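You operate a simulated robot arm through the tools that you are given. There is no shell and no other tool. Be economical: measure what you need, move in short steps, check, and stop when the job is done.

You are at the controls of a simulated robot arm. One attempt, no reset.

TASK
The green pot stands in water: tip its saucer into the pail and set both back.
Fine: nothing spilt, pot upright on its saucer.

Only the result counts: the job must be done as asked and must still hold three seconds after the hand-in. Knocking over, shifting, dropping, spilling or breaking anything else fails it.

THE ROBOT
A 7-joint arm with a two-finger parallel gripper, fixed in place. Base frame: the origin is at the foot of the arm, x ahead of it, y to its left, z up; the work surface is at about z = 0. Units: mm, rad, N and s.
With the tool pointing down near the work surface it reaches from about 240 to 620 mm from the base axis. Its first joint turns from -1.152 to 1.152 rad. Payload 2.6 kg.
Tool frame: the origin (TCP) lies between the finger pads and is the grasp point; the fingertips stand 30 mm ahead of it; z points along the fingers, y is the line along which they close. The gripper opens to 94 mm. The fingers are 28 mm wide and 10 mm thick; the gripper's body (50 by 96 mm) begins 55 mm behind the TCP.
Orientation is that of the tool frame in the base frame, as a unit quaternion [x, y, z, w]. With the fingers straight down and closing along the base's y, the tool's x points along the base's -x, its y along +y and its z along -z.

THE INTERFACE
- The arm moves only by the tool send_rows. Its argument "deltas" is a list of rows, each a list of 7 numbers: the shift along the base's x, y, z in units of 20 mm (1.0 is 20 mm), then the turn, a rotation vector about the base's x, y, z in units of 5 degrees (1.0 is 5 degrees), then the closure, from 0 (fully open) to 1 (shut). In form: [[x, y, z, wx, wy, wz, hand], ...]. A call has 1 to 12 rows; each row shifts and turns the commanded pose from where the row before left it. A call with a number of a shift or a turn outside -1 to 1 is refused whole. A row lasts 0.2 s, in which the tool goes at most 50 mm and 0.15 rad; a call with a longer step from one row to the next is refused whole, and so is a gripper value outside its range. A pose out of reach is approached as far as the arm can. The call stops where the force on the tool passes 40 N (or 10 N more than at its start, if that is more) or the arm is blocked; 0.2 s more then pass. Each finger travels about 72 mm/s and halts on what it meets, pressing with about 32 N; the grip force reading is that of the motor and also rises with nothing between the fingers. The clock runs only during rows and for 0.2 s after the last one: add rows that do not move to give the fingers time. The reply holds the time, the measured pose of the TCP, the force on the tool along the base axes, the opening and the grip force, in the units named above and with some noise.
- Cameras (640 x 400 px; columns grow to the right, rows downward): "scene" is fixed at [14.8, 422.8, 555.6]; the picture's right is [-0.91, -0.42, 0.00], its down [-0.28, 0.59, -0.75] and it looks along [0.32, -0.68, -0.66] (base axes); focal length 317 px, centre (320, 200). "wrist" rides on the gripper at [76, 14, -103] in the tool frame; the picture's right is [-0.18, 0.98, 0.00], its down [-0.75, -0.14, -0.64] and it looks along [-0.63, -0.12, 0.77] (tool axes); focal length 243 px, centre (320, 200). There is no depth. A picture from a camera that has moved, and an enlarged one, comes with that camera's place and axes in the base frame and with its lens.
- grab_frame(camera): a new picture of that camera. No time passes.
- close_up(camera, box): a new picture of the part [left, top, right, bottom] of that camera's present view, enlarged. No time passes.
- sign_off(): hands the job in; it is judged then, once.

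Work in short steps. Places have to be worked out from the pictures, the camera data and where the tool is seen: move nearer, look again, correct. Check each grasp and each placing, and mend what went wrong. You have 120 turns and 76 pictures in all, those below and enlarged ones among them. Open the gripper and draw the arm clear of the work before you hand the job in, unless the task says otherwise; then end with one line.

The tools are called after "Call:" by a JSON object that holds its "name" and its "arguments". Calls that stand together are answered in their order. send_rows: Moves the arm, as the interface text tells. Its arguments: {"type":"object","properties":{"deltas":{"type":"array","items":{"type":"array","items":{"type":"number"}}}},"required":["deltas"]} The other tools are called the same way: grab_frame (camera) takes a picture; close_up (camera, box) takes an enlarged picture of a part of a camera's view; sign_off () hands the job in.

At the start:

```text
t: 0.0
eef_pos: [348.5, 156.8, 332.0]
tcp_rot: [0.0, 1.0, 0.0, 0.0]
wrist_force: [0.3, 0.1, -0.3]
opening: 94.0
gripper_force: 0.1
```

scene: 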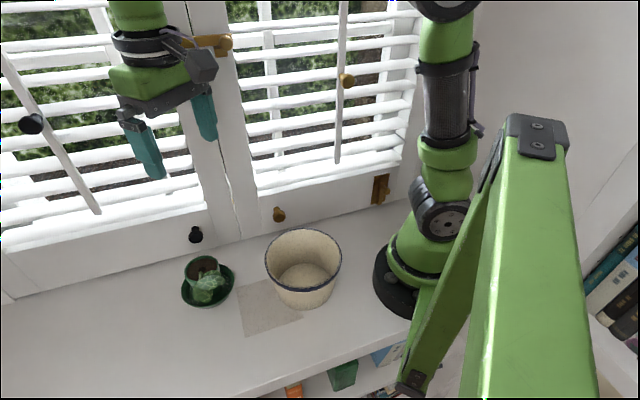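
wrist: 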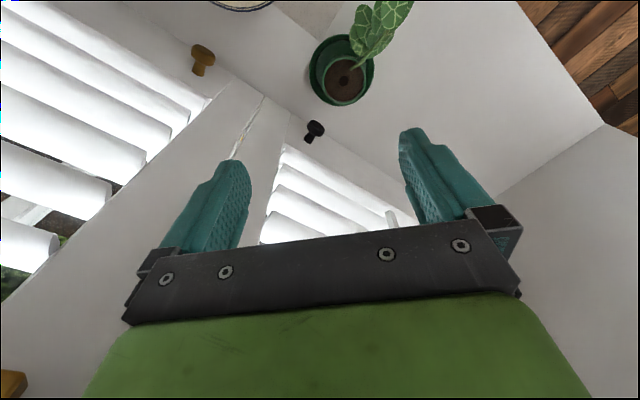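

I'll look closer at the pot, saucer and pail before planning.

Call:
{"name": "close_up", "arguments": {"camera": "scene", "box": [160, 230, 260, 320]}}

Call:
{"name": "close_up", "arguments": {"camera": "scene", "box": [220, 210, 380, 350]}}

Call:
{"name": "close_up", "arguments": {"camera": "wrist", "box": [200, 0, 440, 150]}}

```text
4.44 times, centred on (210, 275) of scene
camera zoom: at [14.8, 422.8, 555.6], right [-0.91, -0.42, 0.0], down [-0.28, 0.59, -0.75], along [0.32, -0.68, -0.66], focal length 1408 px, centre (809, -133)
```

zoom: 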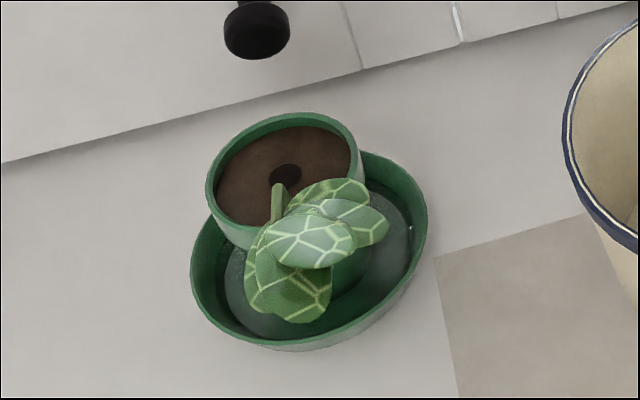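

```text
2.86 times, centred on (300, 280) of scene
camera zoom: at [14.8, 422.8, 555.6], right [-0.91, -0.42, 0.0], down [-0.28, 0.59, -0.75], along [0.32, -0.68, -0.66], focal length 905 px, centre (377, -29)
```

zoom: 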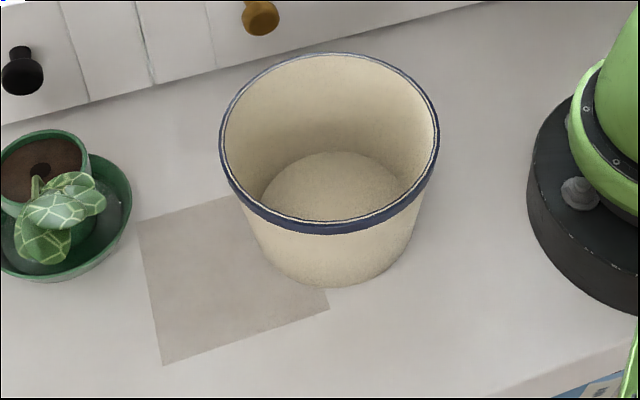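

```text
2.67 times, centred on (320, 75) of wrist
camera zoom: at [272.2, 171.0, 437.0], right [0.18, 0.98, 0.0], down [0.75, -0.14, 0.64], along [0.63, -0.12, -0.77], focal length 647 px, centre (320, 533)
```

zoom: 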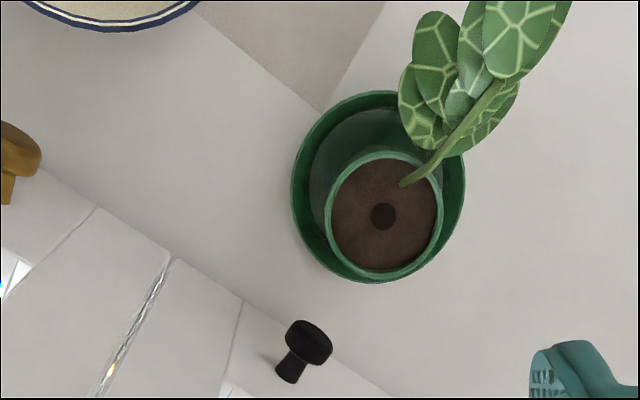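

The saucer is about 104 mm wide at roughly (364,190), with the pot about 65 mm wide on it. The pail is about 132 mm wide and 118 tall at roughly (187,128), and the plant leans towards -x,+y. Before touching anything I'll test in free air whether the pour pose (yawed, above the pail) can be reached.

Call:
{"name": "send_rows", "arguments": {"deltas": [[-0.5, 0, -0.25, 0, 0, -1, 0], [-0.5, 0, -0.25, 0, 0, -1, 0], [-0.5, 0, -0.25, 0, 0, -1, 0], [-0.5, 0, -0.25, 0, 0, -1, 0], [-0.5, 0, -0.25, 0, 0, -1, 0], [-0.5, 0, -0.25, 0, 0, -1, 0], [-0.5, 0, -0.25, 0, 0, -1, 0], [-0.5, 0, -0.25, 0, 0, -1, 0], [-0.5, 0, -0.25, 0, 0, -1, 0], [-0.5, 0, -0.25, 0, 0, -1, 0], [-0.5, 0, -0.25, 0, 0, -1, 0], [-0.5, 0, -0.25, 0, 0, -1, 0]]}}

```text
t: 2.6
eef_pos: [228.8, 157.3, 273.8]
tcp_rot: [0.501, 0.865, 0.0, -0.001]
wrist_force: [-0.4, 0.3, -0.5]
opening: 93.9
gripper_force: 0.1
```

The yawed pose was reached. Now I test the 90°+ roll about the closing axis, still in free air.

Call:
{"name": "send_rows", "arguments": {"deltas": [[0, 0, 0, -0.866, -0.5, 0, 0], [0, 0, 0, -0.866, -0.5, 0, 0], [0, 0, 0, -0.866, -0.5, 0, 0], [0, 0, 0, -0.866, -0.5, 0, 0], [0, 0, 0, -0.866, -0.5, 0, 0], [0, 0, 0, -0.866, -0.5, 0, 0], [0, 0, 0, -0.866, -0.5, 0, 0], [0, 0, 0, -0.866, -0.5, 0, 0], [0, 0, 0, -0.866, -0.5, 0, 0], [0, 0, 0, -0.866, -0.5, 0, 0], [0, 0, 0, -0.866, -0.5, 0, 0], [0, 0, 0, -0.866, -0.5, 0, 0]]}}

Call:
{"name": "grab_frame", "arguments": {"camera": "scene"}}

Call:
{"name": "grab_frame", "arguments": {"camera": "wrist"}}

```text
t: 5.2
eef_pos: [227.9, 156.6, 274.2]
tcp_rot: [0.433, 0.75, -0.25, 0.434]
wrist_force: [0.2, -0.6, -0.1]
opening: 94.4
gripper_force: 0.2
```

```text
70 pictures are left
```

scene: 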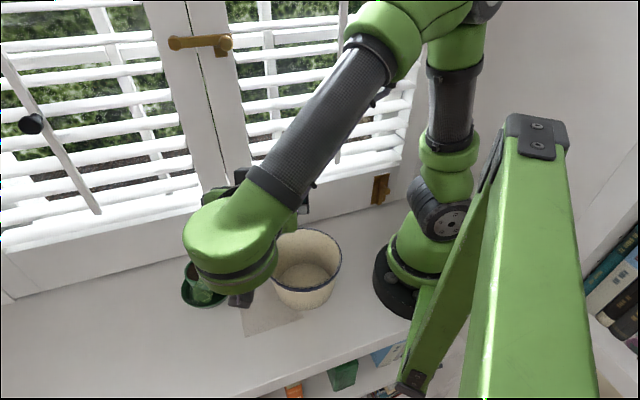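

```text
69 pictures are left
camera wrist: at [176.6, 273.4, 259.5], right [0.9, 0.41, 0.16], down [-0.21, 0.09, 0.97], along [0.39, -0.91, 0.16], focal length 243 px, centre (320, 200)
```

wrist: 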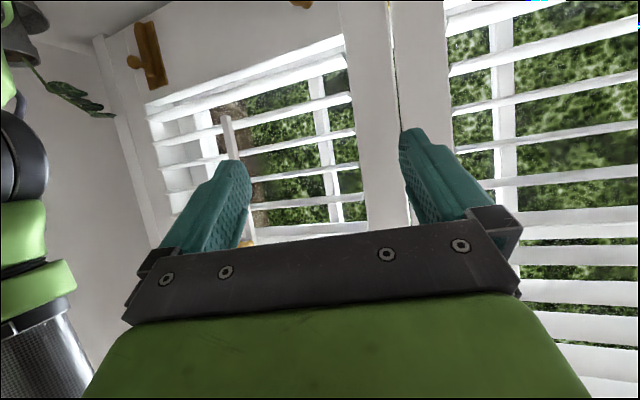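

60° works fine. I'll continue 40° further to 100°.

Call:
{"name": "send_rows", "arguments": {"deltas": [[0, 0, 0, -0.866, -0.5, 0, 0], [0, 0, 0, -0.866, -0.5, 0, 0], [0, 0, 0, -0.866, -0.5, 0, 0], [0, 0, 0, -0.866, -0.5, 0, 0], [0, 0, 0, -0.866, -0.5, 0, 0], [0, 0, 0, -0.866, -0.5, 0, 0], [0, 0, 0, -0.866, -0.5, 0, 0], [0, 0, 0, -0.866, -0.5, 0, 0]]}}

Call:
{"name": "grab_frame", "arguments": {"camera": "scene"}}

```text
t: 7.0
eef_pos: [237.5, 147.3, 267.6]
tcp_rot: [0.321, 0.558, -0.382, 0.663]
wrist_force: [-0.3, -0.6, -0.8]
opening: 94.0
gripper_force: 0.1
out of reach, approached as far as the arm can: row 8
```

```text
68 pictures are left
```

scene: 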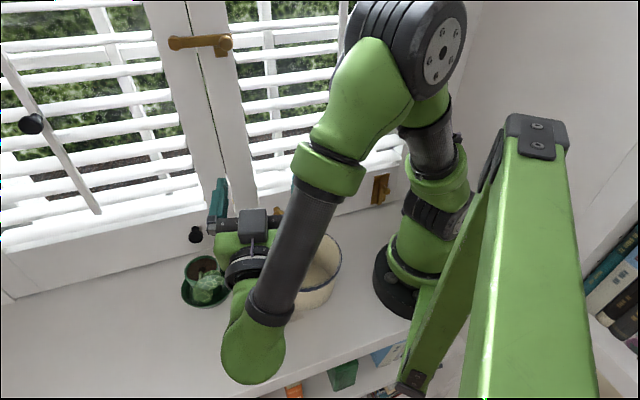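

About 95° of roll is feasible over the pail, so the pour plan works. I roll back upright.

Call:
{"name": "send_rows", "arguments": {"deltas": [[0, 0, 0, 0.866, 0.5, 0, 0], [0, 0, 0, 0.866, 0.5, 0, 0], [0, 0, 0, 0.866, 0.5, 0, 0], [0, 0, 0, 0.866, 0.5, 0, 0], [0, 0, 0, 0.866, 0.5, 0, 0], [0, 0, 0, 0.866, 0.5, 0, 0], [0, 0, 0, 0.866, 0.5, 0, 0], [0, 0, 0, 0.866, 0.5, 0, 0]]}}

Call:
{"name": "send_rows", "arguments": {"deltas": [[0, 0, 0, 0.866, 0.5, 0, 0], [0, 0, 0, 0.866, 0.5, 0, 0], [0, 0, 0, 0.866, 0.5, 0, 0], [0, 0, 0, 0.866, 0.5, 0, 0], [0, 0, 0, 0.866, 0.5, 0, 0], [0, 0, 0, 0.866, 0.5, 0, 0], [0, 0, 0, 0.866, 0.5, 0, 0], [0, 0, 0, 0.866, 0.5, 0, 0], [0, 0, 0, 0.866, 0.5, 0, 0], [0, 0, 0, 0.866, 0.5, 0, 0], [0, 0, 0, 0.866, 0.5, 0, 0], [0, 0, 0, 0.866, 0.5, 0, 0]]}}

Call:
{"name": "grab_frame", "arguments": {"camera": "wrist"}}

```text
t: 8.8
eef_pos: [237.3, 147.9, 267.6]
tcp_rot: [0.433, 0.75, -0.249, 0.433]
wrist_force: [-0.2, 0.6, -0.7]
opening: 94.1
gripper_force: 0.1
```

```text
t: 11.4
eef_pos: [237.4, 149.4, 268.1]
tcp_rot: [0.501, 0.866, 0.001, 0.0]
wrist_force: [-0.2, 0.0, -0.3]
opening: 93.7
gripper_force: 0.0
```

```text
67 pictures are left
camera wrist: at [211.9, 220.6, 370.7], right [0.94, 0.33, 0.0], down [0.25, -0.72, 0.64], along [0.21, -0.6, -0.77], focal length 243 px, centre (320, 200)
```

wrist: 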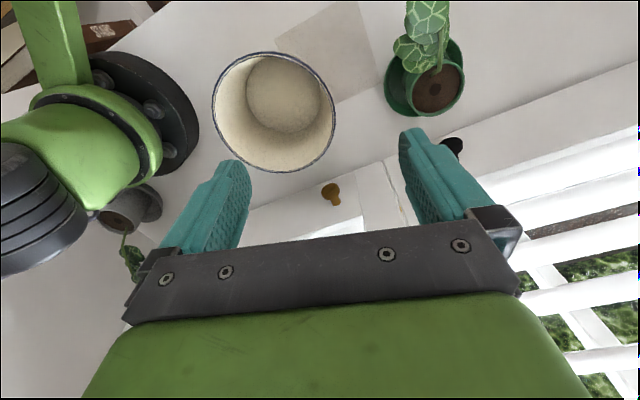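

The pail is at about (192,120). Next I go above the pot with the fingers yawed to close across the plant's lean, and look.

Call:
{"name": "send_rows", "arguments": {"deltas": [[0.8, 0.25, 0, 0, 0, 0.625, 0], [0.8, 0.25, 0, 0, 0, 0.625, 0], [0.8, 0.25, 0, 0, 0, 0.625, 0], [0.8, 0.25, 0, 0, 0, 0.625, 0], [0.8, 0.25, 0, 0, 0, 0.625, 0], [0.8, 0.25, 0, 0, 0, 0.625, 0], [0.8, 0.25, 0, 0, 0, 0.625, 0], [0.8, 0.25, 0, 0, 0, 0.625, 0]]}}

Call:
{"name": "grab_frame", "arguments": {"camera": "wrist"}}

Call:
{"name": "grab_frame", "arguments": {"camera": "scene"}}

```text
t: 13.2
eef_pos: [366.8, 188.4, 267.3]
tcp_rot: [0.3, 0.954, 0.0, 0.0]
wrist_force: [-0.3, -0.3, 0.0]
opening: 93.7
gripper_force: 0.0
```

```text
66 pictures are left
camera wrist: at [312.8, 243.1, 370.3], right [0.71, 0.7, 0.0], down [0.54, -0.55, 0.64], along [0.45, -0.46, -0.77], focal length 243 px, centre (320, 200)
```

wrist: 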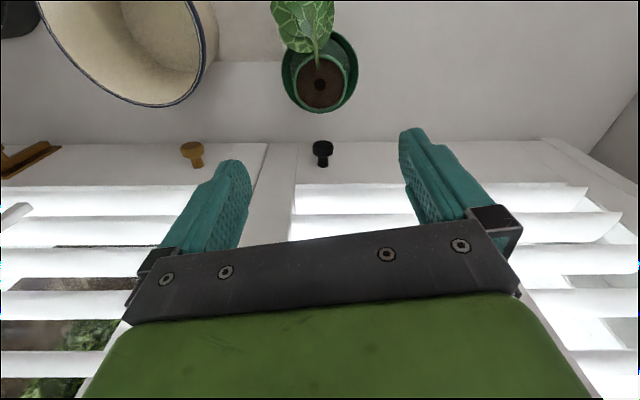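

```text
65 pictures are left
```

scene: 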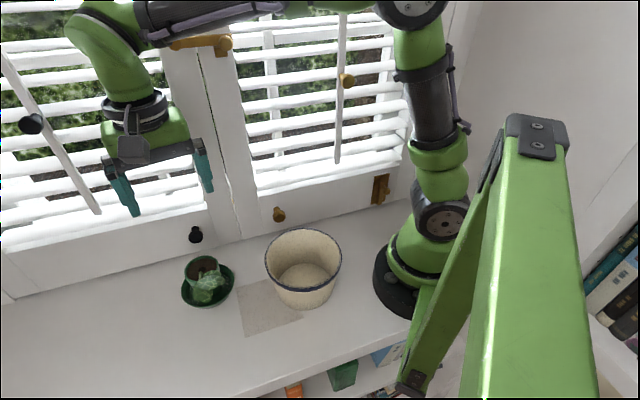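

I zoom in on the pot here for its exact centre and rim height, and where the stem goes.

Call:
{"name": "close_up", "arguments": {"camera": "wrist", "box": [256, 0, 384, 120]}}

```text
3.33 times, centred on (320, 60) of wrist
camera zoom: at [312.8, 243.1, 370.3], right [0.71, 0.7, 0.0], down [0.54, -0.55, 0.64], along [0.45, -0.46, -0.77], focal length 809 px, centre (320, 667)
```

zoom: 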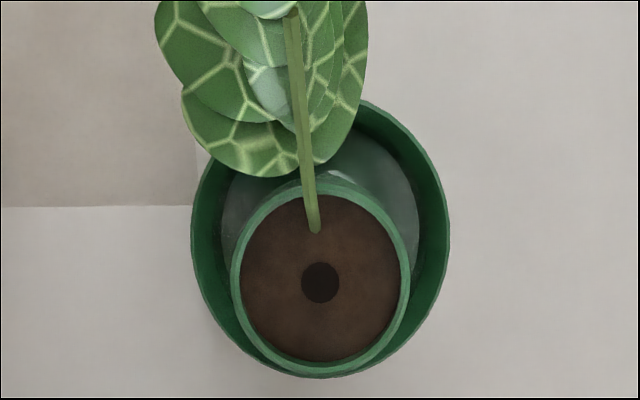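

Saucer centre is about (365,190) and its diameter about 100. The pot is about 64 mm wide with its rim near z≈65–75, and the stem leans out at azimuth ~137° at about 45°. I'll yaw a bit more, tilt 15° so the hand leans away from the leaves, and come down to z≈125.

Call:
{"name": "send_rows", "arguments": {"deltas": [[0.05, -0.05, 0, 0, 0, -0.8, 0], [0.05, -0.05, 0, 0, 0, -0.8, 0], [0, 0, 0, 0.682, 0.731, 0, 0], [0, 0, 0, 0.682, 0.731, 0, 0], [0, 0, 0, 0.682, 0.731, 0, 0], [0, 0, -1, 0, 0, 0, 0], [0, 0, -1, 0, 0, 0, 0], [0, 0, -1, 0, 0, 0, 0], [0, 0, -1, 0, 0, 0, 0], [0, 0, -1, 0, 0, 0, 0], [0, 0, -1, 0, 0, 0, 0], [0, 0, -1, 0, 0, 0, 0]]}}

Call:
{"name": "grab_frame", "arguments": {"camera": "wrist"}}

Call:
{"name": "close_up", "arguments": {"camera": "scene", "box": [130, 150, 290, 320]}}

```text
t: 15.8
eef_pos: [368.4, 187.3, 128.2]
tcp_rot: [0.363, 0.922, 0.047, -0.121]
wrist_force: [0.0, -0.2, -0.7]
opening: 94.2
gripper_force: 0.0
```

```text
63 pictures are left
camera wrist: at [343.7, 228.8, 246.6], right [0.8, 0.6, -0.05], down [0.56, -0.71, 0.43], along [0.22, -0.37, -0.9], focal length 243 px, centre (320, 200)
```

wrist: 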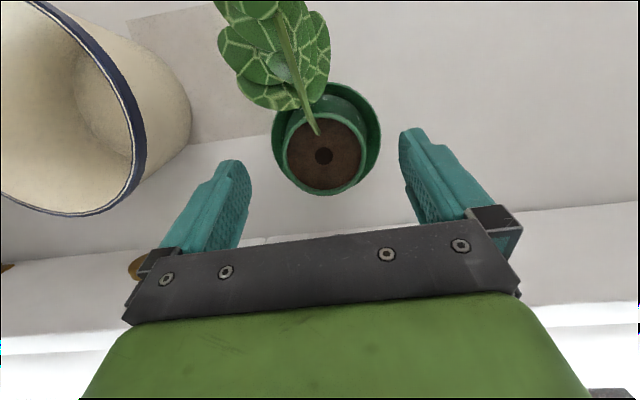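

```text
2.35 times, centred on (210, 235) of scene
camera zoom: at [14.8, 422.8, 555.6], right [-0.91, -0.42, 0.0], down [-0.28, 0.59, -0.75], along [0.32, -0.68, -0.66], focal length 746 px, centre (579, 118)
```

zoom: 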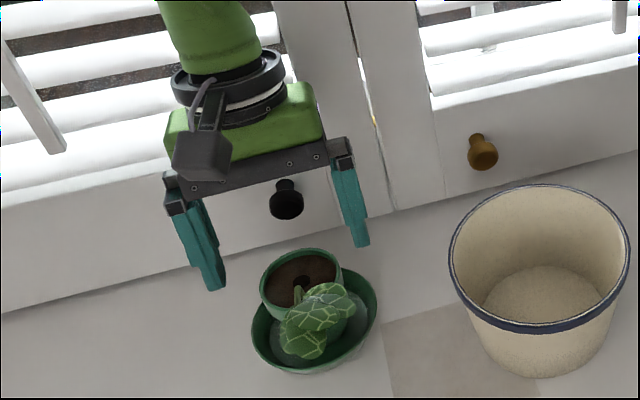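

The pot sits between the fingers, centred at about (366,189). I descend to z≈70, so the tips are at about 38, above the saucer rim.

Call:
{"name": "send_rows", "arguments": {"deltas": [[0, 0, -0.75, 0, 0, 0, 0], [0, 0, -0.75, 0, 0, 0, 0], [0, 0, -0.7, 0, 0, 0, 0], [0, 0, -0.7, 0, 0, 0, 0]]}}

Call:
{"name": "grab_frame", "arguments": {"camera": "wrist"}}

Call:
{"name": "close_up", "arguments": {"camera": "scene", "box": [130, 190, 290, 320]}}

```text
t: 16.8
eef_pos: [369.1, 186.2, 69.1]
tcp_rot: [0.363, 0.922, 0.048, -0.121]
wrist_force: [0.1, 0.0, 0.3]
opening: 94.0
gripper_force: 0.0
```

```text
61 pictures are left
camera wrist: at [343.9, 227.6, 188.1], right [0.8, 0.6, -0.05], down [0.56, -0.71, 0.43], along [0.22, -0.37, -0.9], focal length 243 px, centre (320, 200)
```

wrist: 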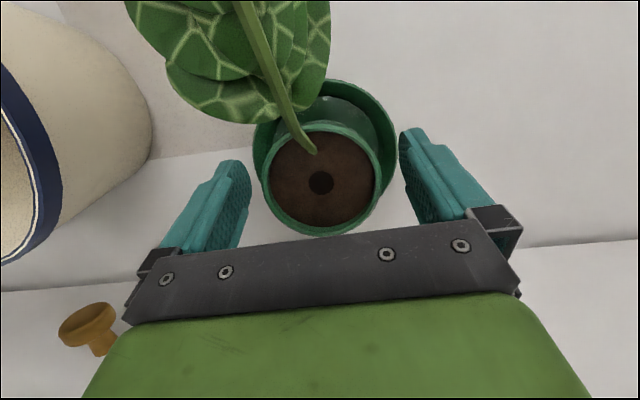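

```text
3.08 times, centred on (210, 255) of scene
camera zoom: at [14.8, 422.8, 555.6], right [-0.91, -0.42, 0.0], down [-0.28, 0.59, -0.75], along [0.32, -0.68, -0.66], focal length 975 px, centre (658, 31)
```

zoom: 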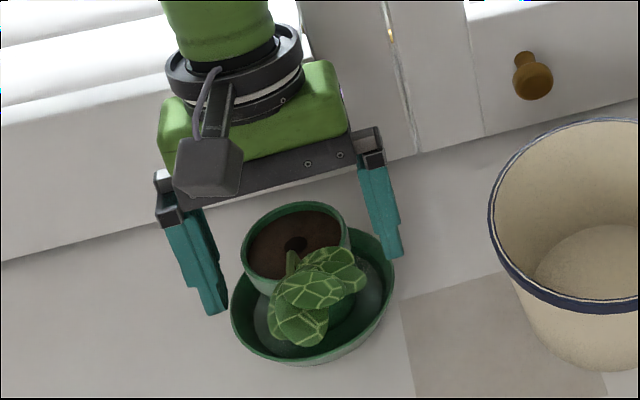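

The pot rim is at z≈68 and well centred. I lower 6 mm more and close on the pot.

Call:
{"name": "send_rows", "arguments": {"deltas": [[0, 0, -0.3, 0, 0, 0, 0], [0, 0, 0, 0, 0, 0, 0.2], [0, 0, 0, 0, 0, 0, 0.3], [0, 0, 0, 0, 0, 0, 0.5], [0, 0, 0, 0, 0, 0, 1], [0, 0, 0, 0, 0, 0, 1]]}}

Call:
{"name": "grab_frame", "arguments": {"camera": "wrist"}}

```text
t: 18.2
eef_pos: [367.5, 186.3, 63.5]
tcp_rot: [0.363, 0.923, 0.047, -0.121]
wrist_force: [0.7, -0.1, -0.3]
opening: 61.2
gripper_force: 32.0
```

```text
59 pictures are left
camera wrist: at [343.7, 228.0, 181.9], right [0.8, 0.6, -0.05], down [0.56, -0.71, 0.43], along [0.22, -0.37, -0.9], focal length 243 px, centre (320, 200)
```

wrist: 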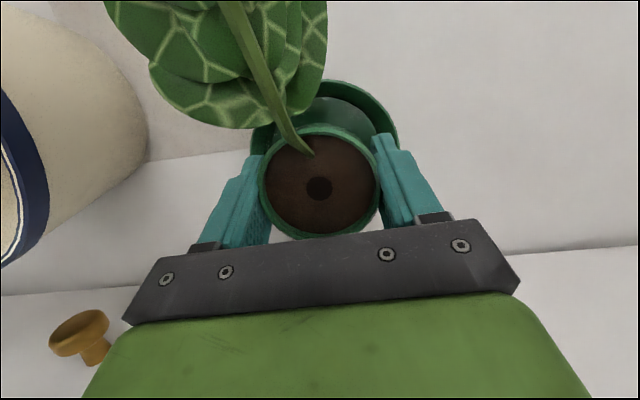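

Gripped at 61 mm. I lift slowly straight up.

Call:
{"name": "send_rows", "arguments": {"deltas": [[0, 0, 0.3, 0, 0, 0, 1], [0, 0, 0.5, 0, 0, 0, 1], [0, 0, 0.6, 0, 0, 0, 1], [0, 0, 0.7, 0, 0, 0, 1], [0, 0, 0.7, 0, 0, 0, 1], [0, 0, 0.7, 0, 0, 0, 1]]}}

Call:
{"name": "close_up", "arguments": {"camera": "scene", "box": [130, 150, 290, 320]}}

Call:
{"name": "grab_frame", "arguments": {"camera": "wrist"}}

```text
t: 19.6
eef_pos: [366.7, 186.6, 133.7]
tcp_rot: [0.364, 0.922, 0.048, -0.121]
wrist_force: [0.4, 0.7, -3.5]
opening: 61.1
gripper_force: 32.2
```

```text
2.35 times, centred on (210, 235) of scene
camera zoom: at [14.8, 422.8, 555.6], right [-0.91, -0.42, 0.0], down [-0.28, 0.59, -0.75], along [0.32, -0.68, -0.66], focal length 746 px, centre (579, 118)
```

zoom: 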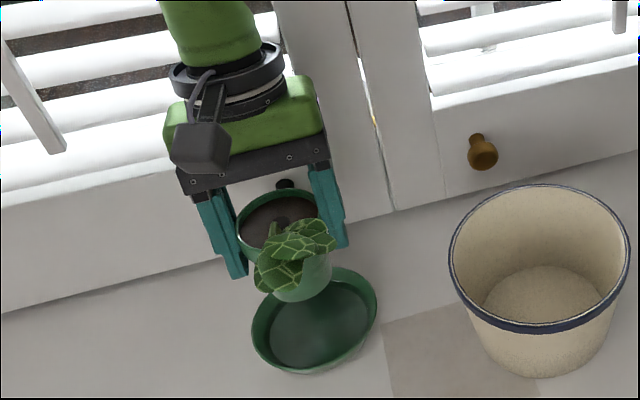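

```text
57 pictures are left
camera wrist: at [342.3, 228.3, 252.8], right [0.8, 0.6, -0.05], down [0.56, -0.71, 0.43], along [0.22, -0.37, -0.9], focal length 243 px, centre (320, 200)
```

wrist: 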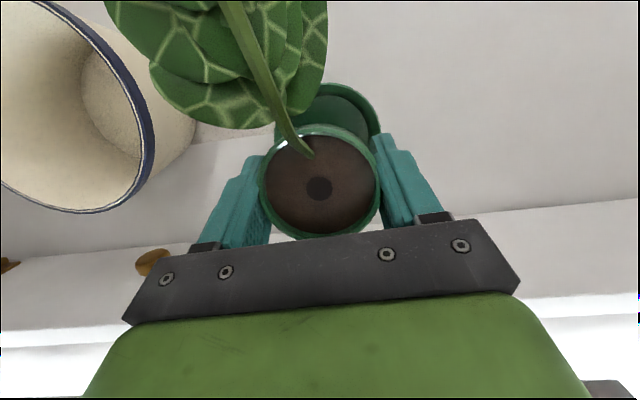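

The pot is lifted cleanly and the saucer stays with its water. I move the pot aside to a free spot around (440,327).

Call:
{"name": "send_rows", "arguments": {"deltas": [[0.15, 0.3, 0, 0, 0, 0, 1], [0.3, 0.6, 0, 0, 0, 0, 1], [0.35, 0.65, 0, 0, 0, 0, 1], [0.35, 0.65, 0, 0, 0, 0, 1], [0.35, 0.65, 0, 0, 0, 0, 1], [0.35, 0.65, 0, 0, 0, 0, 1], [0.35, 0.65, 0, 0, 0, 0, 1], [0.35, 0.65, 0, 0, 0, 0, 1], [0.35, 0.65, 0, 0, 0, 0, 1], [0.3, 0.6, 0, 0, 0, 0, 1], [0.2, 0.4, 0, 0, 0, 0, 1], [0.1, 0.2, 0, 0, 0, 0, 1]]}}

Call:
{"name": "grab_frame", "arguments": {"camera": "scene"}}

Call:
{"name": "grab_frame", "arguments": {"camera": "wrist"}}

```text
t: 22.2
eef_pos: [439.3, 319.8, 134.2]
tcp_rot: [0.363, 0.922, 0.048, -0.122]
wrist_force: [0.0, -1.0, -3.2]
opening: 61.2
gripper_force: 32.5
```

```text
56 pictures are left
```

scene: 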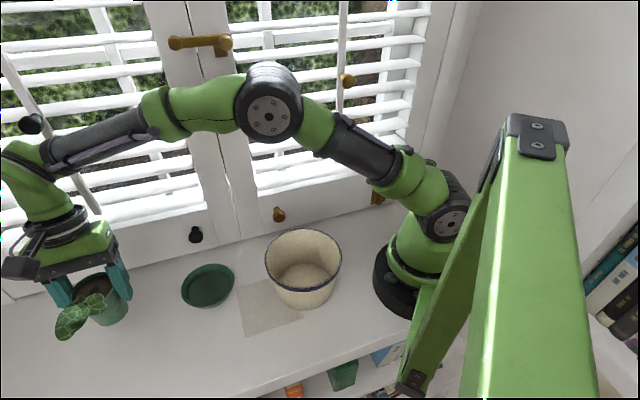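

```text
55 pictures are left
camera wrist: at [414.0, 361.6, 252.9], right [0.8, 0.6, -0.05], down [0.56, -0.71, 0.43], along [0.22, -0.37, -0.9], focal length 243 px, centre (320, 200)
```

wrist: 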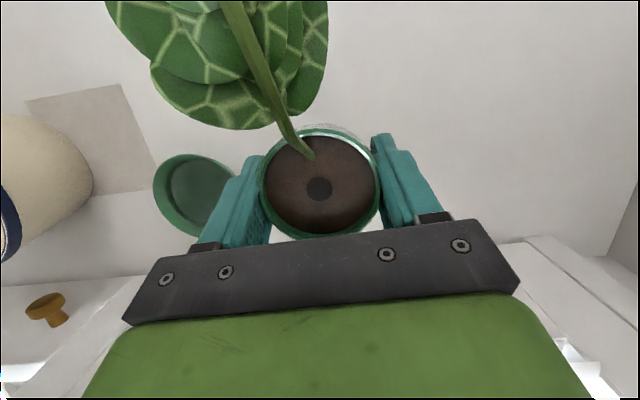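

Clear table beneath. I lower the pot: 70 mm first, then small steps to feel contact (expected at TCP z≈59).

Call:
{"name": "send_rows", "arguments": {"deltas": [[0, 0, -0.7, 0, 0, 0, 1], [0, 0, -0.8, 0, 0, 0, 1], [0, 0, -0.8, 0, 0, 0, 1], [0, 0, -0.7, 0, 0, 0, 1], [0, 0, -0.3, 0, 0, 0, 1], [0, 0, -0.2, 0, 0, 0, 1]]}}

Call:
{"name": "send_rows", "arguments": {"deltas": [[0, 0, -0.1, 0, 0, 0, 1], [0, 0, 0, 0, 0, 0, 1]]}}

Call:
{"name": "close_up", "arguments": {"camera": "scene", "box": [0, 230, 160, 360]}}

```text
t: 23.6
eef_pos: [436.5, 319.3, 61.9]
tcp_rot: [0.363, 0.923, 0.047, -0.121]
wrist_force: [0.3, 0.2, -3.5]
opening: 60.9
gripper_force: 32.2
```

```text
t: 24.2
eef_pos: [437.1, 319.9, 61.6]
tcp_rot: [0.364, 0.922, 0.047, -0.121]
wrist_force: [-0.3, -1.0, -2.8]
opening: 60.8
gripper_force: 31.5
```

```text
3.08 times, centred on (80, 295) of scene
camera zoom: at [14.8, 422.8, 555.6], right [-0.91, -0.42, 0.0], down [-0.28, 0.59, -0.75], along [0.32, -0.68, -0.66], focal length 975 px, centre (1058, -92)
```

zoom: 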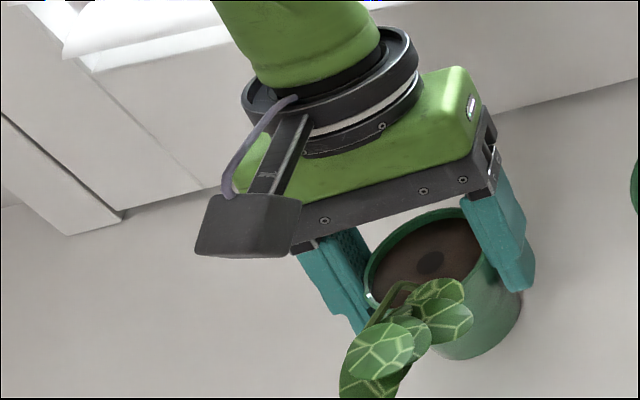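

No contact yet; I step down in 1 mm steps, watching the force.

Call:
{"name": "send_rows", "arguments": {"deltas": [[0, 0, -0.05, 0, 0, 0, 1], [0, 0, -0.05, 0, 0, 0, 1], [0, 0, 0, 0, 0, 0, 1]]}}

Call:
{"name": "send_rows", "arguments": {"deltas": [[0, 0, -0.05, 0, 0, 0, 1], [0, 0, 0, 0, 0, 0, 1]]}}

```text
t: 25.0
eef_pos: [437.6, 320.5, 59.0]
tcp_rot: [0.363, 0.923, 0.048, -0.121]
wrist_force: [0.3, 0.0, -2.5]
opening: 61.1
gripper_force: 31.8
```

```text
t: 25.6
eef_pos: [437.9, 319.5, 58.1]
tcp_rot: [0.364, 0.922, 0.048, -0.122]
wrist_force: [-0.9, -0.9, 0.9]
opening: 60.9
gripper_force: 32.5
```

Force changed from -3 to +0.9 N, so the pot is standing on the table. I release gently.

Call:
{"name": "send_rows", "arguments": {"deltas": [[0, 0, 0, 0, 0, 0, 0.3], [0, 0, 0, 0, 0, 0, 0.15], [0, 0, 0, 0, 0, 0, 0], [0, 0, 0, 0, 0, 0, 0]]}}

Call:
{"name": "grab_frame", "arguments": {"camera": "wrist"}}

```text
t: 26.6
eef_pos: [437.0, 320.1, 58.0]
tcp_rot: [0.363, 0.923, 0.048, -0.121]
wrist_force: [-0.1, 0.7, 0.5]
opening: 94.1
gripper_force: 0.2
```

```text
53 pictures are left
camera wrist: at [412.9, 361.3, 177.7], right [0.8, 0.6, -0.05], down [0.56, -0.71, 0.43], along [0.22, -0.37, -0.9], focal length 243 px, centre (320, 200)
```

wrist: 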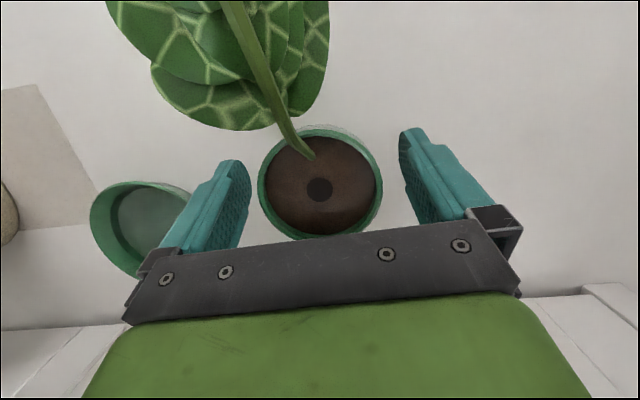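

The pot stands upright and free. I rise, straighten the tool, and yaw to close along azimuth 30°, moving to above the saucer's outer rim.

Call:
{"name": "send_rows", "arguments": {"deltas": [[0, 0, 1, 0, 0, 0, 0], [0, 0, 1, 0, 0, 0, 0], [0, 0, 1, 0, 0, 0, 0], [0, 0, 1, 0, 0, 0, 0], [0, 0, 1, 0, 0, 0, 0], [0, 0, 1, 0, 0, 0, 0], [0, 0, 1, 0, 0, 0, 0], [0, 0, 1, 0, 0, 0, 0]]}}

Call:
{"name": "send_rows", "arguments": {"deltas": [[0, 0, 0, -0.682, -0.731, 0, 0], [0, 0, 0, -0.682, -0.731, 0, 0], [0, 0, 0, -0.682, -0.731, 0, 0], [-0.25, -0.9, 0, 0, 0, -0.85, 0], [-0.25, -0.9, 0, 0, 0, -0.85, 0], [-0.25, -0.9, 0, 0, 0, -0.85, 0], [-0.25, -0.9, 0, 0, 0, -0.85, 0], [-0.25, -0.9, 0, 0, 0, 0, 0], [-0.25, -0.75, 0, 0, 0, 0, 0]]}}

Call:
{"name": "grab_frame", "arguments": {"camera": "wrist"}}

Call:
{"name": "grab_frame", "arguments": {"camera": "scene"}}

```text
t: 28.4
eef_pos: [436.6, 318.2, 218.0]
tcp_rot: [0.364, 0.922, 0.048, -0.121]
wrist_force: [-0.2, -0.4, -0.8]
opening: 93.9
gripper_force: 0.0
```

```text
t: 30.4
eef_pos: [407.7, 213.6, 218.1]
tcp_rot: [0.5, 0.866, 0.001, 0.0]
wrist_force: [0.7, -0.4, 0.1]
opening: 94.1
gripper_force: 0.0
```

```text
52 pictures are left
camera wrist: at [381.5, 286.7, 321.4], right [0.94, 0.33, 0.0], down [0.25, -0.72, 0.64], along [0.21, -0.61, -0.77], focal length 243 px, centre (320, 200)
```

wrist: 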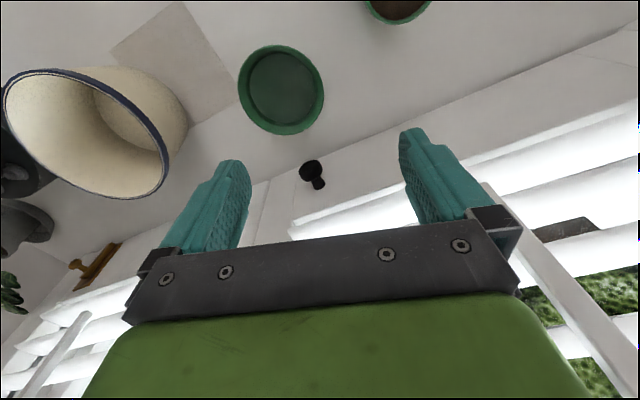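

```text
51 pictures are left
```

scene: 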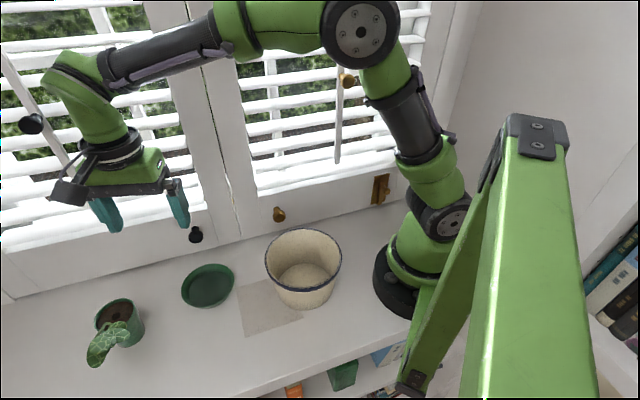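

Call:
{"name": "close_up", "arguments": {"camera": "wrist", "box": [220, 30, 348, 150]}}

Call:
{"name": "close_up", "arguments": {"camera": "scene", "box": [168, 248, 248, 318]}}

```text
3.33 times, centred on (284, 90) of wrist
camera zoom: at [381.5, 286.7, 321.4], right [0.94, 0.33, 0.0], down [0.25, -0.72, 0.64], along [0.21, -0.61, -0.77], focal length 809 px, centre (440, 567)
```

zoom: 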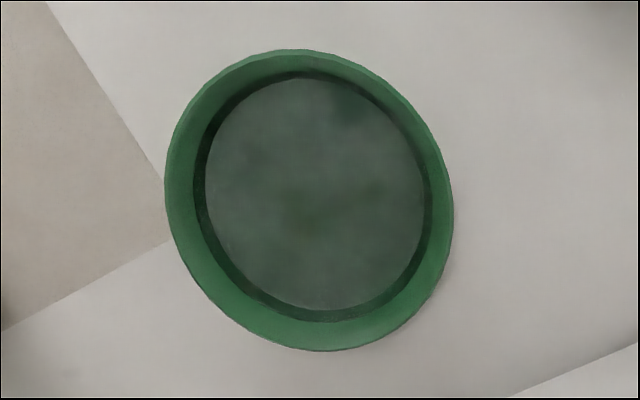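

```text
5.71 times, centred on (208, 283) of scene
camera zoom: at [14.8, 422.8, 555.6], right [-0.91, -0.42, 0.0], down [-0.28, 0.59, -0.75], along [0.32, -0.68, -0.66], focal length 1811 px, centre (960, -274)
```

zoom: 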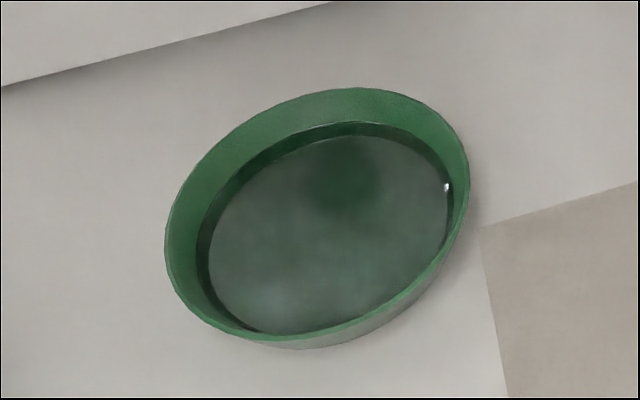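

The saucer is centred at about (366,191), with rim radius ~52 and base radius ~42, so the wall flares ~25°. I want the fingers tilted 25° to match the wall, so I test that orientation with the pour roll above the pail first, empty.

Call:
{"name": "send_rows", "arguments": {"deltas": [[-0.9, -0.37, 0.22, 0, 0, 0, 0], [-0.9, -0.37, 0.22, 0, 0, 0, 0], [-0.9, -0.37, 0.22, 0, 0, 0, 0], [-0.9, -0.37, 0.22, 0, 0, 0, 0], [-0.9, -0.37, 0.22, 0, 0, 0, 0], [-0.9, -0.37, 0.22, -0.5, 0.866, 0, 0], [-0.9, -0.37, 0.22, -0.5, 0.866, 0, 0], [-0.9, -0.37, 0.22, -0.5, 0.866, 0, 0], [-0.9, -0.37, 0.22, -0.5, 0.866, 0, 0], [-0.54, -0.2, 0.12, -0.5, 0.866, 0, 0]]}}

Call:
{"name": "send_rows", "arguments": {"deltas": [[0, 0, 0, -0.866, -0.5, 0, 0], [0, 0, 0, -0.866, -0.5, 0, 0], [0, 0, 0, -0.866, -0.5, 0, 0], [0, 0, 0, -0.866, -0.5, 0, 0], [0, 0, 0, -0.866, -0.5, 0, 0], [0, 0, 0, -0.866, -0.5, 0, 0], [0, 0, 0, -0.866, -0.5, 0, 0], [0, 0, 0, -0.866, -0.5, 0, 0], [0, 0, 0, -0.866, -0.5, 0, 0], [0, 0, 0, -0.866, -0.5, 0, 0], [0, 0, 0, -0.866, -0.5, 0, 0], [0, 0, 0, -0.866, -0.5, 0, 0]]}}

Call:
{"name": "send_rows", "arguments": {"deltas": [[0, 0, 0, -0.866, -0.5, 0, 0], [0, 0, 0, -0.866, -0.5, 0, 0], [0, 0, 0, -0.866, -0.5, 0, 0], [0, 0, 0, -0.866, -0.5, 0, 0], [0, 0, 0, -0.866, -0.5, 0, 0], [0, 0, 0, -0.866, -0.5, 0, 0], [0, 0, 0, -0.866, -0.5, 0, 0]]}}

Call:
{"name": "grab_frame", "arguments": {"camera": "scene"}}

```text
t: 32.6
eef_pos: [236.6, 143.8, 260.3]
tcp_rot: [0.488, 0.845, -0.188, -0.109]
wrist_force: [-0.3, -0.5, -0.4]
opening: 93.9
gripper_force: 0.0
```

```text
t: 35.2
eef_pos: [234.4, 143.7, 260.0]
tcp_rot: [0.517, 0.678, -0.406, 0.33]
wrist_force: [0.3, 0.2, 0.3]
opening: 94.0
gripper_force: 0.0
```

```text
t: 36.8
eef_pos: [244.6, 128.0, 246.1]
tcp_rot: [0.468, 0.491, -0.486, 0.551]
wrist_force: [0.4, -0.4, 0.5]
opening: 94.0
gripper_force: 0.1
out of reach, approached as far as the arm can: row 6, 7
```

```text
48 pictures are left
```

scene: 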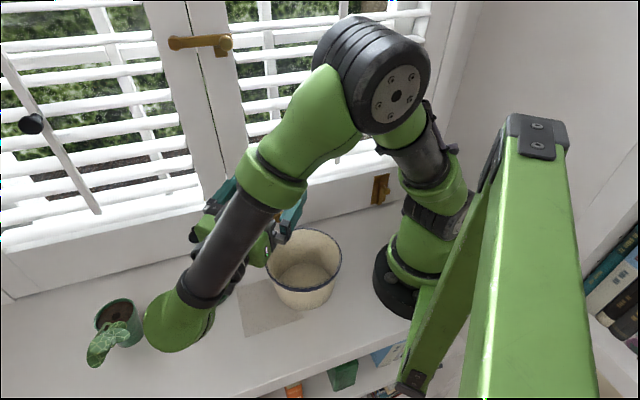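

The pour orientation holds to ~85°, which is enough for a 25° flared wall to drain. I back off 10° and check the actual planned pour position (248,142,197).

Call:
{"name": "send_rows", "arguments": {"deltas": [[0.3, 0, -0.5, 0.866, 0.5, 0, 0], [0.35, 0, -0.6, 0.866, 0.5, 0, 0], [0, 0, -0.7, 0, 0, 0, 0], [0, 0, -0.7, 0, 0, 0, 0], [0, 0, -0.65, 0, 0, 0, 0]]}}

Call:
{"name": "grab_frame", "arguments": {"camera": "scene"}}

```text
t: 38.0
eef_pos: [258.3, 128.0, 181.0]
tcp_rot: [0.487, 0.551, -0.468, 0.491]
wrist_force: [0.5, -0.8, 0.0]
opening: 94.2
gripper_force: 0.0
```

```text
47 pictures are left
```

scene: 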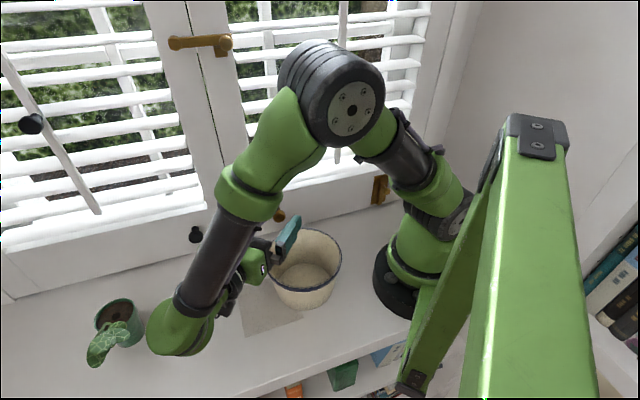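

Reachable at 85° lower down as well. Quick check at exactly (248,142,195) with 5° more.

Call:
{"name": "send_rows", "arguments": {"deltas": [[-0.5, 0.7, 0.7, 0, 0, 0, 0], [0, 0, 0, -0.866, -0.5, 0, 0]]}}

```text
t: 38.6
eef_pos: [247.2, 141.6, 198.0]
tcp_rot: [0.477, 0.522, -0.478, 0.521]
wrist_force: [-0.1, -0.3, -0.1]
opening: 93.9
gripper_force: 0.1
```

90° is reachable at the planned pour pose. I roll back upright (tilt kept) while rising.

Call:
{"name": "send_rows", "arguments": {"deltas": [[0, 0, 0.25, 0.866, 0.5, 0, 0], [0, 0, 0.25, 0.866, 0.5, 0, 0], [0, 0, 0.25, 0.866, 0.5, 0, 0], [0, 0, 0.25, 0.866, 0.5, 0, 0], [0, 0, 0.25, 0.866, 0.5, 0, 0], [0, 0, 0.25, 0.866, 0.5, 0, 0], [0, 0, 0.25, 0.866, 0.5, 0, 0], [0, 0, 0.25, 0.866, 0.5, 0, 0], [0, 0, 0.25, 0.866, 0.5, 0, 0], [0, 0, 0.25, 0.866, 0.5, 0, 0], [0, 0, 0.25, 0.866, 0.5, 0, 0], [0, 0, 0.25, 0.866, 0.5, 0, 0]]}}

Call:
{"name": "send_rows", "arguments": {"deltas": [[0, 0, 0, 0.866, 0.5, 0, 0], [0, 0, 0, 0.866, 0.5, 0, 0], [0, 0, 0, 0.866, 0.5, 0, 0], [0, 0, 0, 0.866, 0.5, 0, 0], [0, 0, 0, 0.866, 0.5, 0, 0], [0, 0, 0, 0.866, 0.5, 0, 0]]}}

```text
t: 41.2
eef_pos: [246.3, 141.9, 257.0]
tcp_rot: [0.52, 0.789, -0.307, 0.114]
wrist_force: [0.5, 0.0, 0.4]
opening: 93.9
gripper_force: 0.0
```

```text
t: 42.6
eef_pos: [247.5, 142.7, 257.7]
tcp_rot: [0.488, 0.846, -0.187, -0.11]
wrist_force: [1.2, -0.4, -0.1]
opening: 94.2
gripper_force: 0.1
```

Now I move to the saucer's far rim with yaw -10 more (closing azimuth 20°, keeping the camera clear of the plant), fingers half closed, and down to z≈120.

Call:
{"name": "send_rows", "arguments": {"deltas": [[0.97, 0.383, 0, 0, 0, -1, 0.5], [0.97, 0.383, 0, 0, 0, -1, 0.74], [0.97, 0.383, 0, 0, 0, 0, 0.74], [0.97, 0.383, 0, 0, 0, 0, 0.74], [0.97, 0.383, 0, 0, 0, 0, 0.74], [0.97, 0.383, 0, 0, 0, 0, 0.74], [0.97, 0.383, 0, 0, 0, 0, 0.74], [0.97, 0.383, 0, 0, 0, 0, 0.74], [0.97, 0.383, 0, 0, 0, 0, 0.74]]}}

Call:
{"name": "send_rows", "arguments": {"deltas": [[0, 0, -1, 0, 0, 0, 0.74], [0, 0, -1, 0, 0, 0, 0.74], [0, 0, -1, 0, 0, 0, 0.74], [0, 0, -1, 0, 0, 0, 0.74], [0, 0, -1, 0, 0, 0, 0.74], [0, 0, -1, 0, 0, 0, 0.74], [0, 0, -0.9, 0, 0, 0, 0.74]]}}

Call:
{"name": "grab_frame", "arguments": {"camera": "wrist"}}

Call:
{"name": "close_up", "arguments": {"camera": "scene", "box": [60, 170, 260, 370]}}

```text
t: 44.6
eef_pos: [411.5, 216.7, 262.3]
tcp_rot: [0.559, 0.8, -0.177, -0.128]
wrist_force: [-40.2, -30.1, 3.9]
opening: 24.4
gripper_force: 0.1
stopped in row 9: the force on the tool passed its limit (the readings are from after the stop); the commanded pose is now the measured one
```

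```text
t: 45.6
eef_pos: [416.9, 220.8, 206.4]
tcp_rot: [0.559, 0.807, -0.154, -0.114]
wrist_force: [-32.3, -19.0, 11.5]
opening: 24.1
gripper_force: 0.1
stopped in row 5: the force on the tool passed its limit (the readings are from after the stop); the commanded pose is now the measured one
```

```text
46 pictures are left
camera wrist: at [438.6, 308.1, 297.8], right [0.92, 0.15, -0.37], down [0.37, -0.68, 0.64], along [-0.16, -0.72, -0.67], focal length 243 px, centre (320, 200)
```

wrist: 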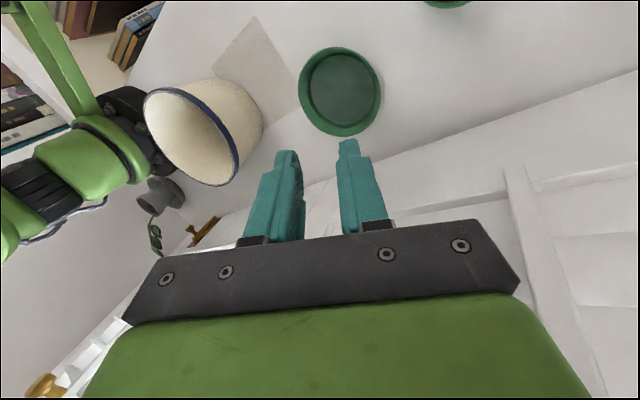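

```text
2.00 times, centred on (160, 270) of scene
camera zoom: at [14.6, 422.7, 555.7], right [-0.91, -0.42, 0.0], down [-0.28, 0.6, -0.75], along [0.32, -0.68, -0.66], focal length 634 px, centre (640, 60)
```

zoom: 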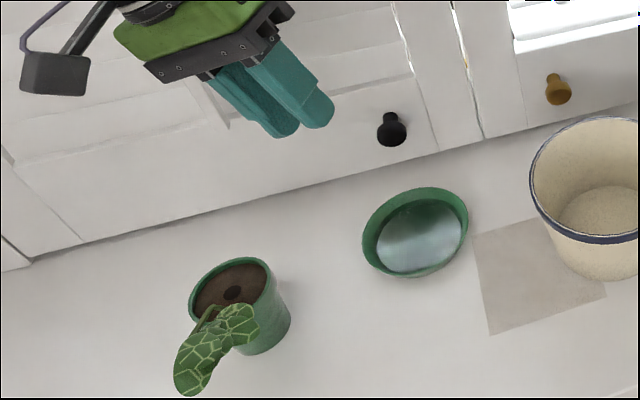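

The arm contacted something (force toward -x,-y), so I stop and look.

Call:
{"name": "grab_frame", "arguments": {"camera": "scene"}}

```text
44 pictures are left
```

scene: 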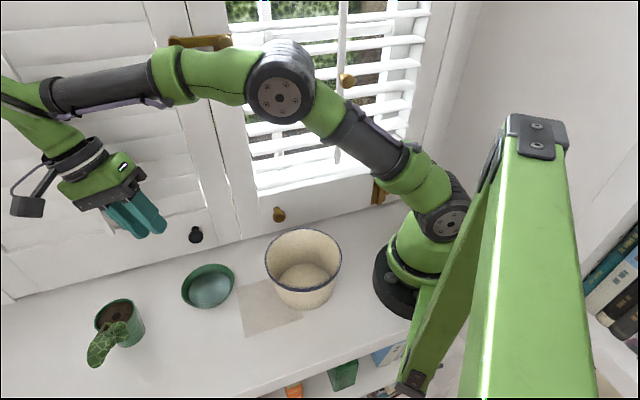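

Call:
{"name": "close_up", "arguments": {"camera": "scene", "box": [0, 0, 240, 300]}}

```text
1.33 times, centred on (120, 150) of scene
camera zoom: at [14.6, 422.7, 555.7], right [-0.91, -0.42, 0.0], down [-0.28, 0.6, -0.75], along [0.32, -0.68, -0.66], focal length 422 px, centre (587, 267)
```

zoom: 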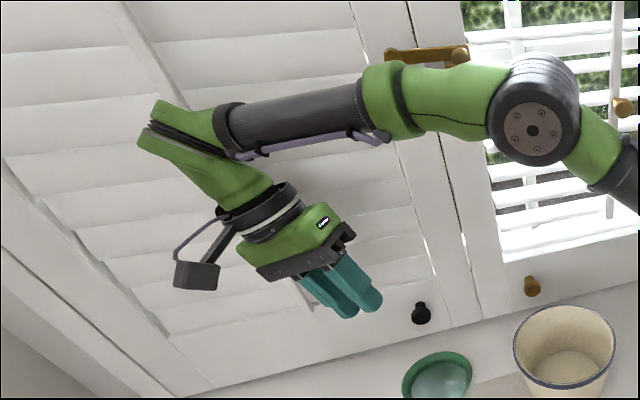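

The raised wrist bumped the left shutter, whose slats are now tilted closed; leaning toward the wall was a mistake. I back away from the wall now and see what the shutter does.

Call:
{"name": "send_rows", "arguments": {"deltas": [[-0.4, 0.2, 0, 0, 0, 0, 0.74], [-0.6, 0.3, 0, 0, 0, 0, 0.74], [-0.8, 0.4, 0, 0, 0, 0, 0.74], [-0.8, 0.4, 0, 0, 0, 0, 0.74], [-0.8, 0.4, 0, 0, 0, 0, 0.74], [-0.8, 0.4, 0, 0, 0, 0, 0.74]]}}

Call:
{"name": "grab_frame", "arguments": {"camera": "scene"}}

```text
t: 47.0
eef_pos: [333.1, 261.4, 203.9]
tcp_rot: [0.561, 0.805, -0.155, -0.115]
wrist_force: [-1.1, 0.6, -0.7]
opening: 24.3
gripper_force: 0.0
```

```text
42 pictures are left
```

scene: 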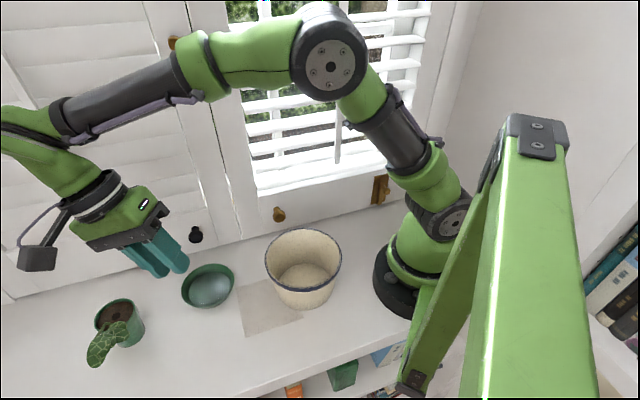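

The slats stay tilted; I'll look at that afterwards. New plan: grip the saucer on the room side (closing azimuth 135°, hand leaning away from the wall). I raise and yaw in open air, in two halves.

Call:
{"name": "send_rows", "arguments": {"deltas": [[0, -0.1, 0.5, 0, 0, 1, 0.74], [0, -0.1, 0.5, 0, 0, 1, 0.74], [0, -0.1, 0.5, 0, 0, 1, 0.74], [0, -0.1, 0.5, 0, 0, 1, 0.74], [0, -0.1, 0, 0, 0, 1, 0.74], [0, -0.1, 0, 0, 0, 1, 0.74], [0, -0.1, 0, 0, 0, 1, 0.74], [0, -0.1, 0, 0, 0, 1, 0.74], [0, -0.1, 0, 0, 0, 1, 0.74], [0, -0.1, 0, 0, 0, 1, 0.74], [0, -0.1, 0, 0, 0, 1, 0.74], [0, -0.1, 0, 0, 0, 1, 0.74]]}}

Call:
{"name": "grab_frame", "arguments": {"camera": "scene"}}

```text
t: 49.6
eef_pos: [334.9, 237.0, 244.2]
tcp_rot: [0.081, 0.978, -0.192, -0.022]
wrist_force: [-0.1, -0.4, -0.1]
opening: 24.3
gripper_force: 0.1
```

```text
41 pictures are left
```

scene: 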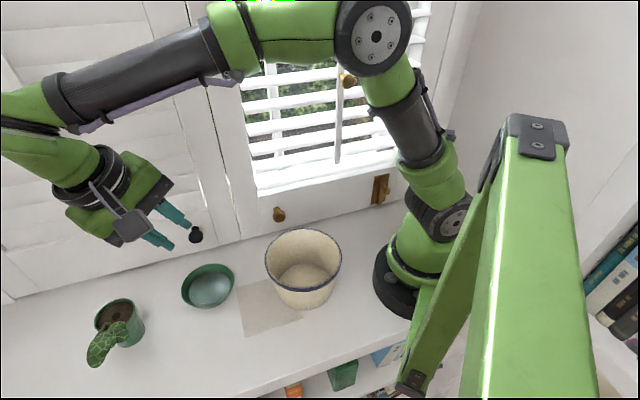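

Fine so far; I continue the yaw to azimuth 135°.

Call:
{"name": "send_rows", "arguments": {"deltas": [[0, 0, 0, 0, 0, 1, 0.74], [0, 0, 0, 0, 0, 1, 0.74], [0, 0, 0, 0, 0, 1, 0.74], [0, 0, 0, 0, 0, 1, 0.74], [0, 0, 0, 0, 0, 1, 0.74], [0, 0, 0, 0, 0, 1, 0.74], [-0.1, 0, 0, 0, 0, 1, 0.74], [-0.1, 0, 0, 0, 0, 1, 0.74], [-0.1, 0, 0, 0, 0, 1, 0.74], [-0.1, 0, 0, 0, 0, 1, 0.74], [-0.1, 0, 0, 0, 0, 1, 0.74]]}}

Call:
{"name": "grab_frame", "arguments": {"camera": "scene"}}

Call:
{"name": "grab_frame", "arguments": {"camera": "wrist"}}

```text
t: 52.0
eef_pos: [322.2, 239.2, 243.4]
tcp_rot: [-0.38, 0.905, -0.18, 0.069]
wrist_force: [0.5, -0.1, -0.4]
opening: 24.5
gripper_force: 0.1
```

```text
40 pictures are left
```

scene: 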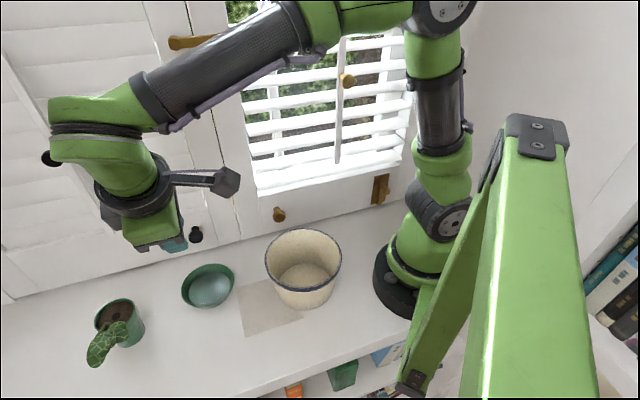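

```text
39 pictures are left
camera wrist: at [233.0, 220.4, 334.3], right [-0.52, 0.77, -0.38], down [0.45, 0.62, 0.64], along [0.72, 0.16, -0.67], focal length 243 px, centre (320, 200)
```

wrist: 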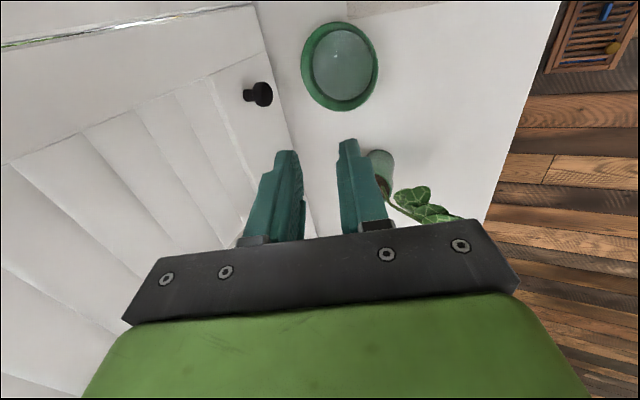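

The room-side orientation works. I descend to z≈85 above the near rim and look.

Call:
{"name": "send_rows", "arguments": {"deltas": [[0, -0.1, -1, 0, 0, 0, 0.74], [0, -0.1, -1, 0, 0, 0, 0.74], [0, -0.1, -1, 0, 0, 0, 0.74], [0, -0.1, -1, 0, 0, 0, 0.74], [0.05, 0, -1, 0, 0, 0, 0.74], [0, 0, -1, 0, 0, 0, 0.74], [0, 0, -1, 0, 0, 0, 0.74], [0, 0, -0.9, 0, 0, 0, 0.74]]}}

Call:
{"name": "grab_frame", "arguments": {"camera": "wrist"}}

Call:
{"name": "close_up", "arguments": {"camera": "scene", "box": [130, 200, 290, 330]}}

```text
t: 53.8
eef_pos: [323.2, 228.1, 85.6]
tcp_rot: [-0.379, 0.905, -0.18, 0.069]
wrist_force: [-0.2, 0.5, 0.0]
opening: 24.5
gripper_force: 0.0
```

```text
38 pictures are left
camera wrist: at [233.6, 210.7, 176.2], right [-0.52, 0.77, -0.38], down [0.45, 0.62, 0.64], along [0.72, 0.16, -0.67], focal length 243 px, centre (320, 200)
```

wrist: 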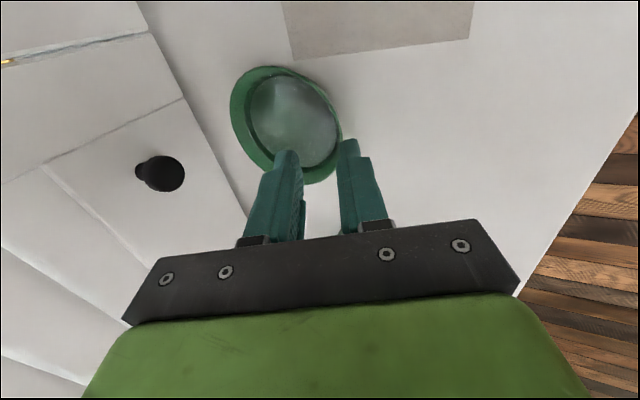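

```text
3.08 times, centred on (210, 265) of scene
camera zoom: at [14.8, 422.8, 555.6], right [-0.91, -0.42, 0.0], down [-0.28, 0.59, -0.75], along [0.32, -0.68, -0.66], focal length 975 px, centre (658, 0)
```

zoom: 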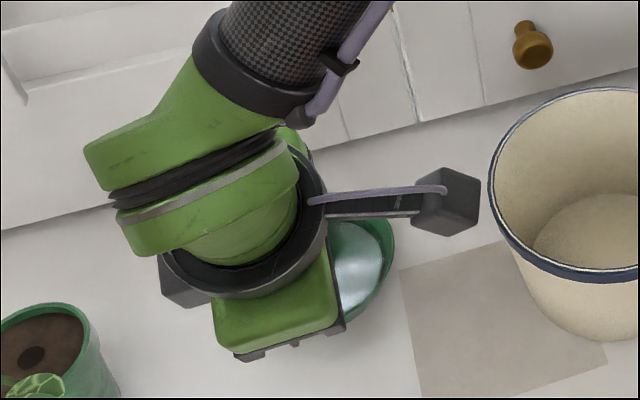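

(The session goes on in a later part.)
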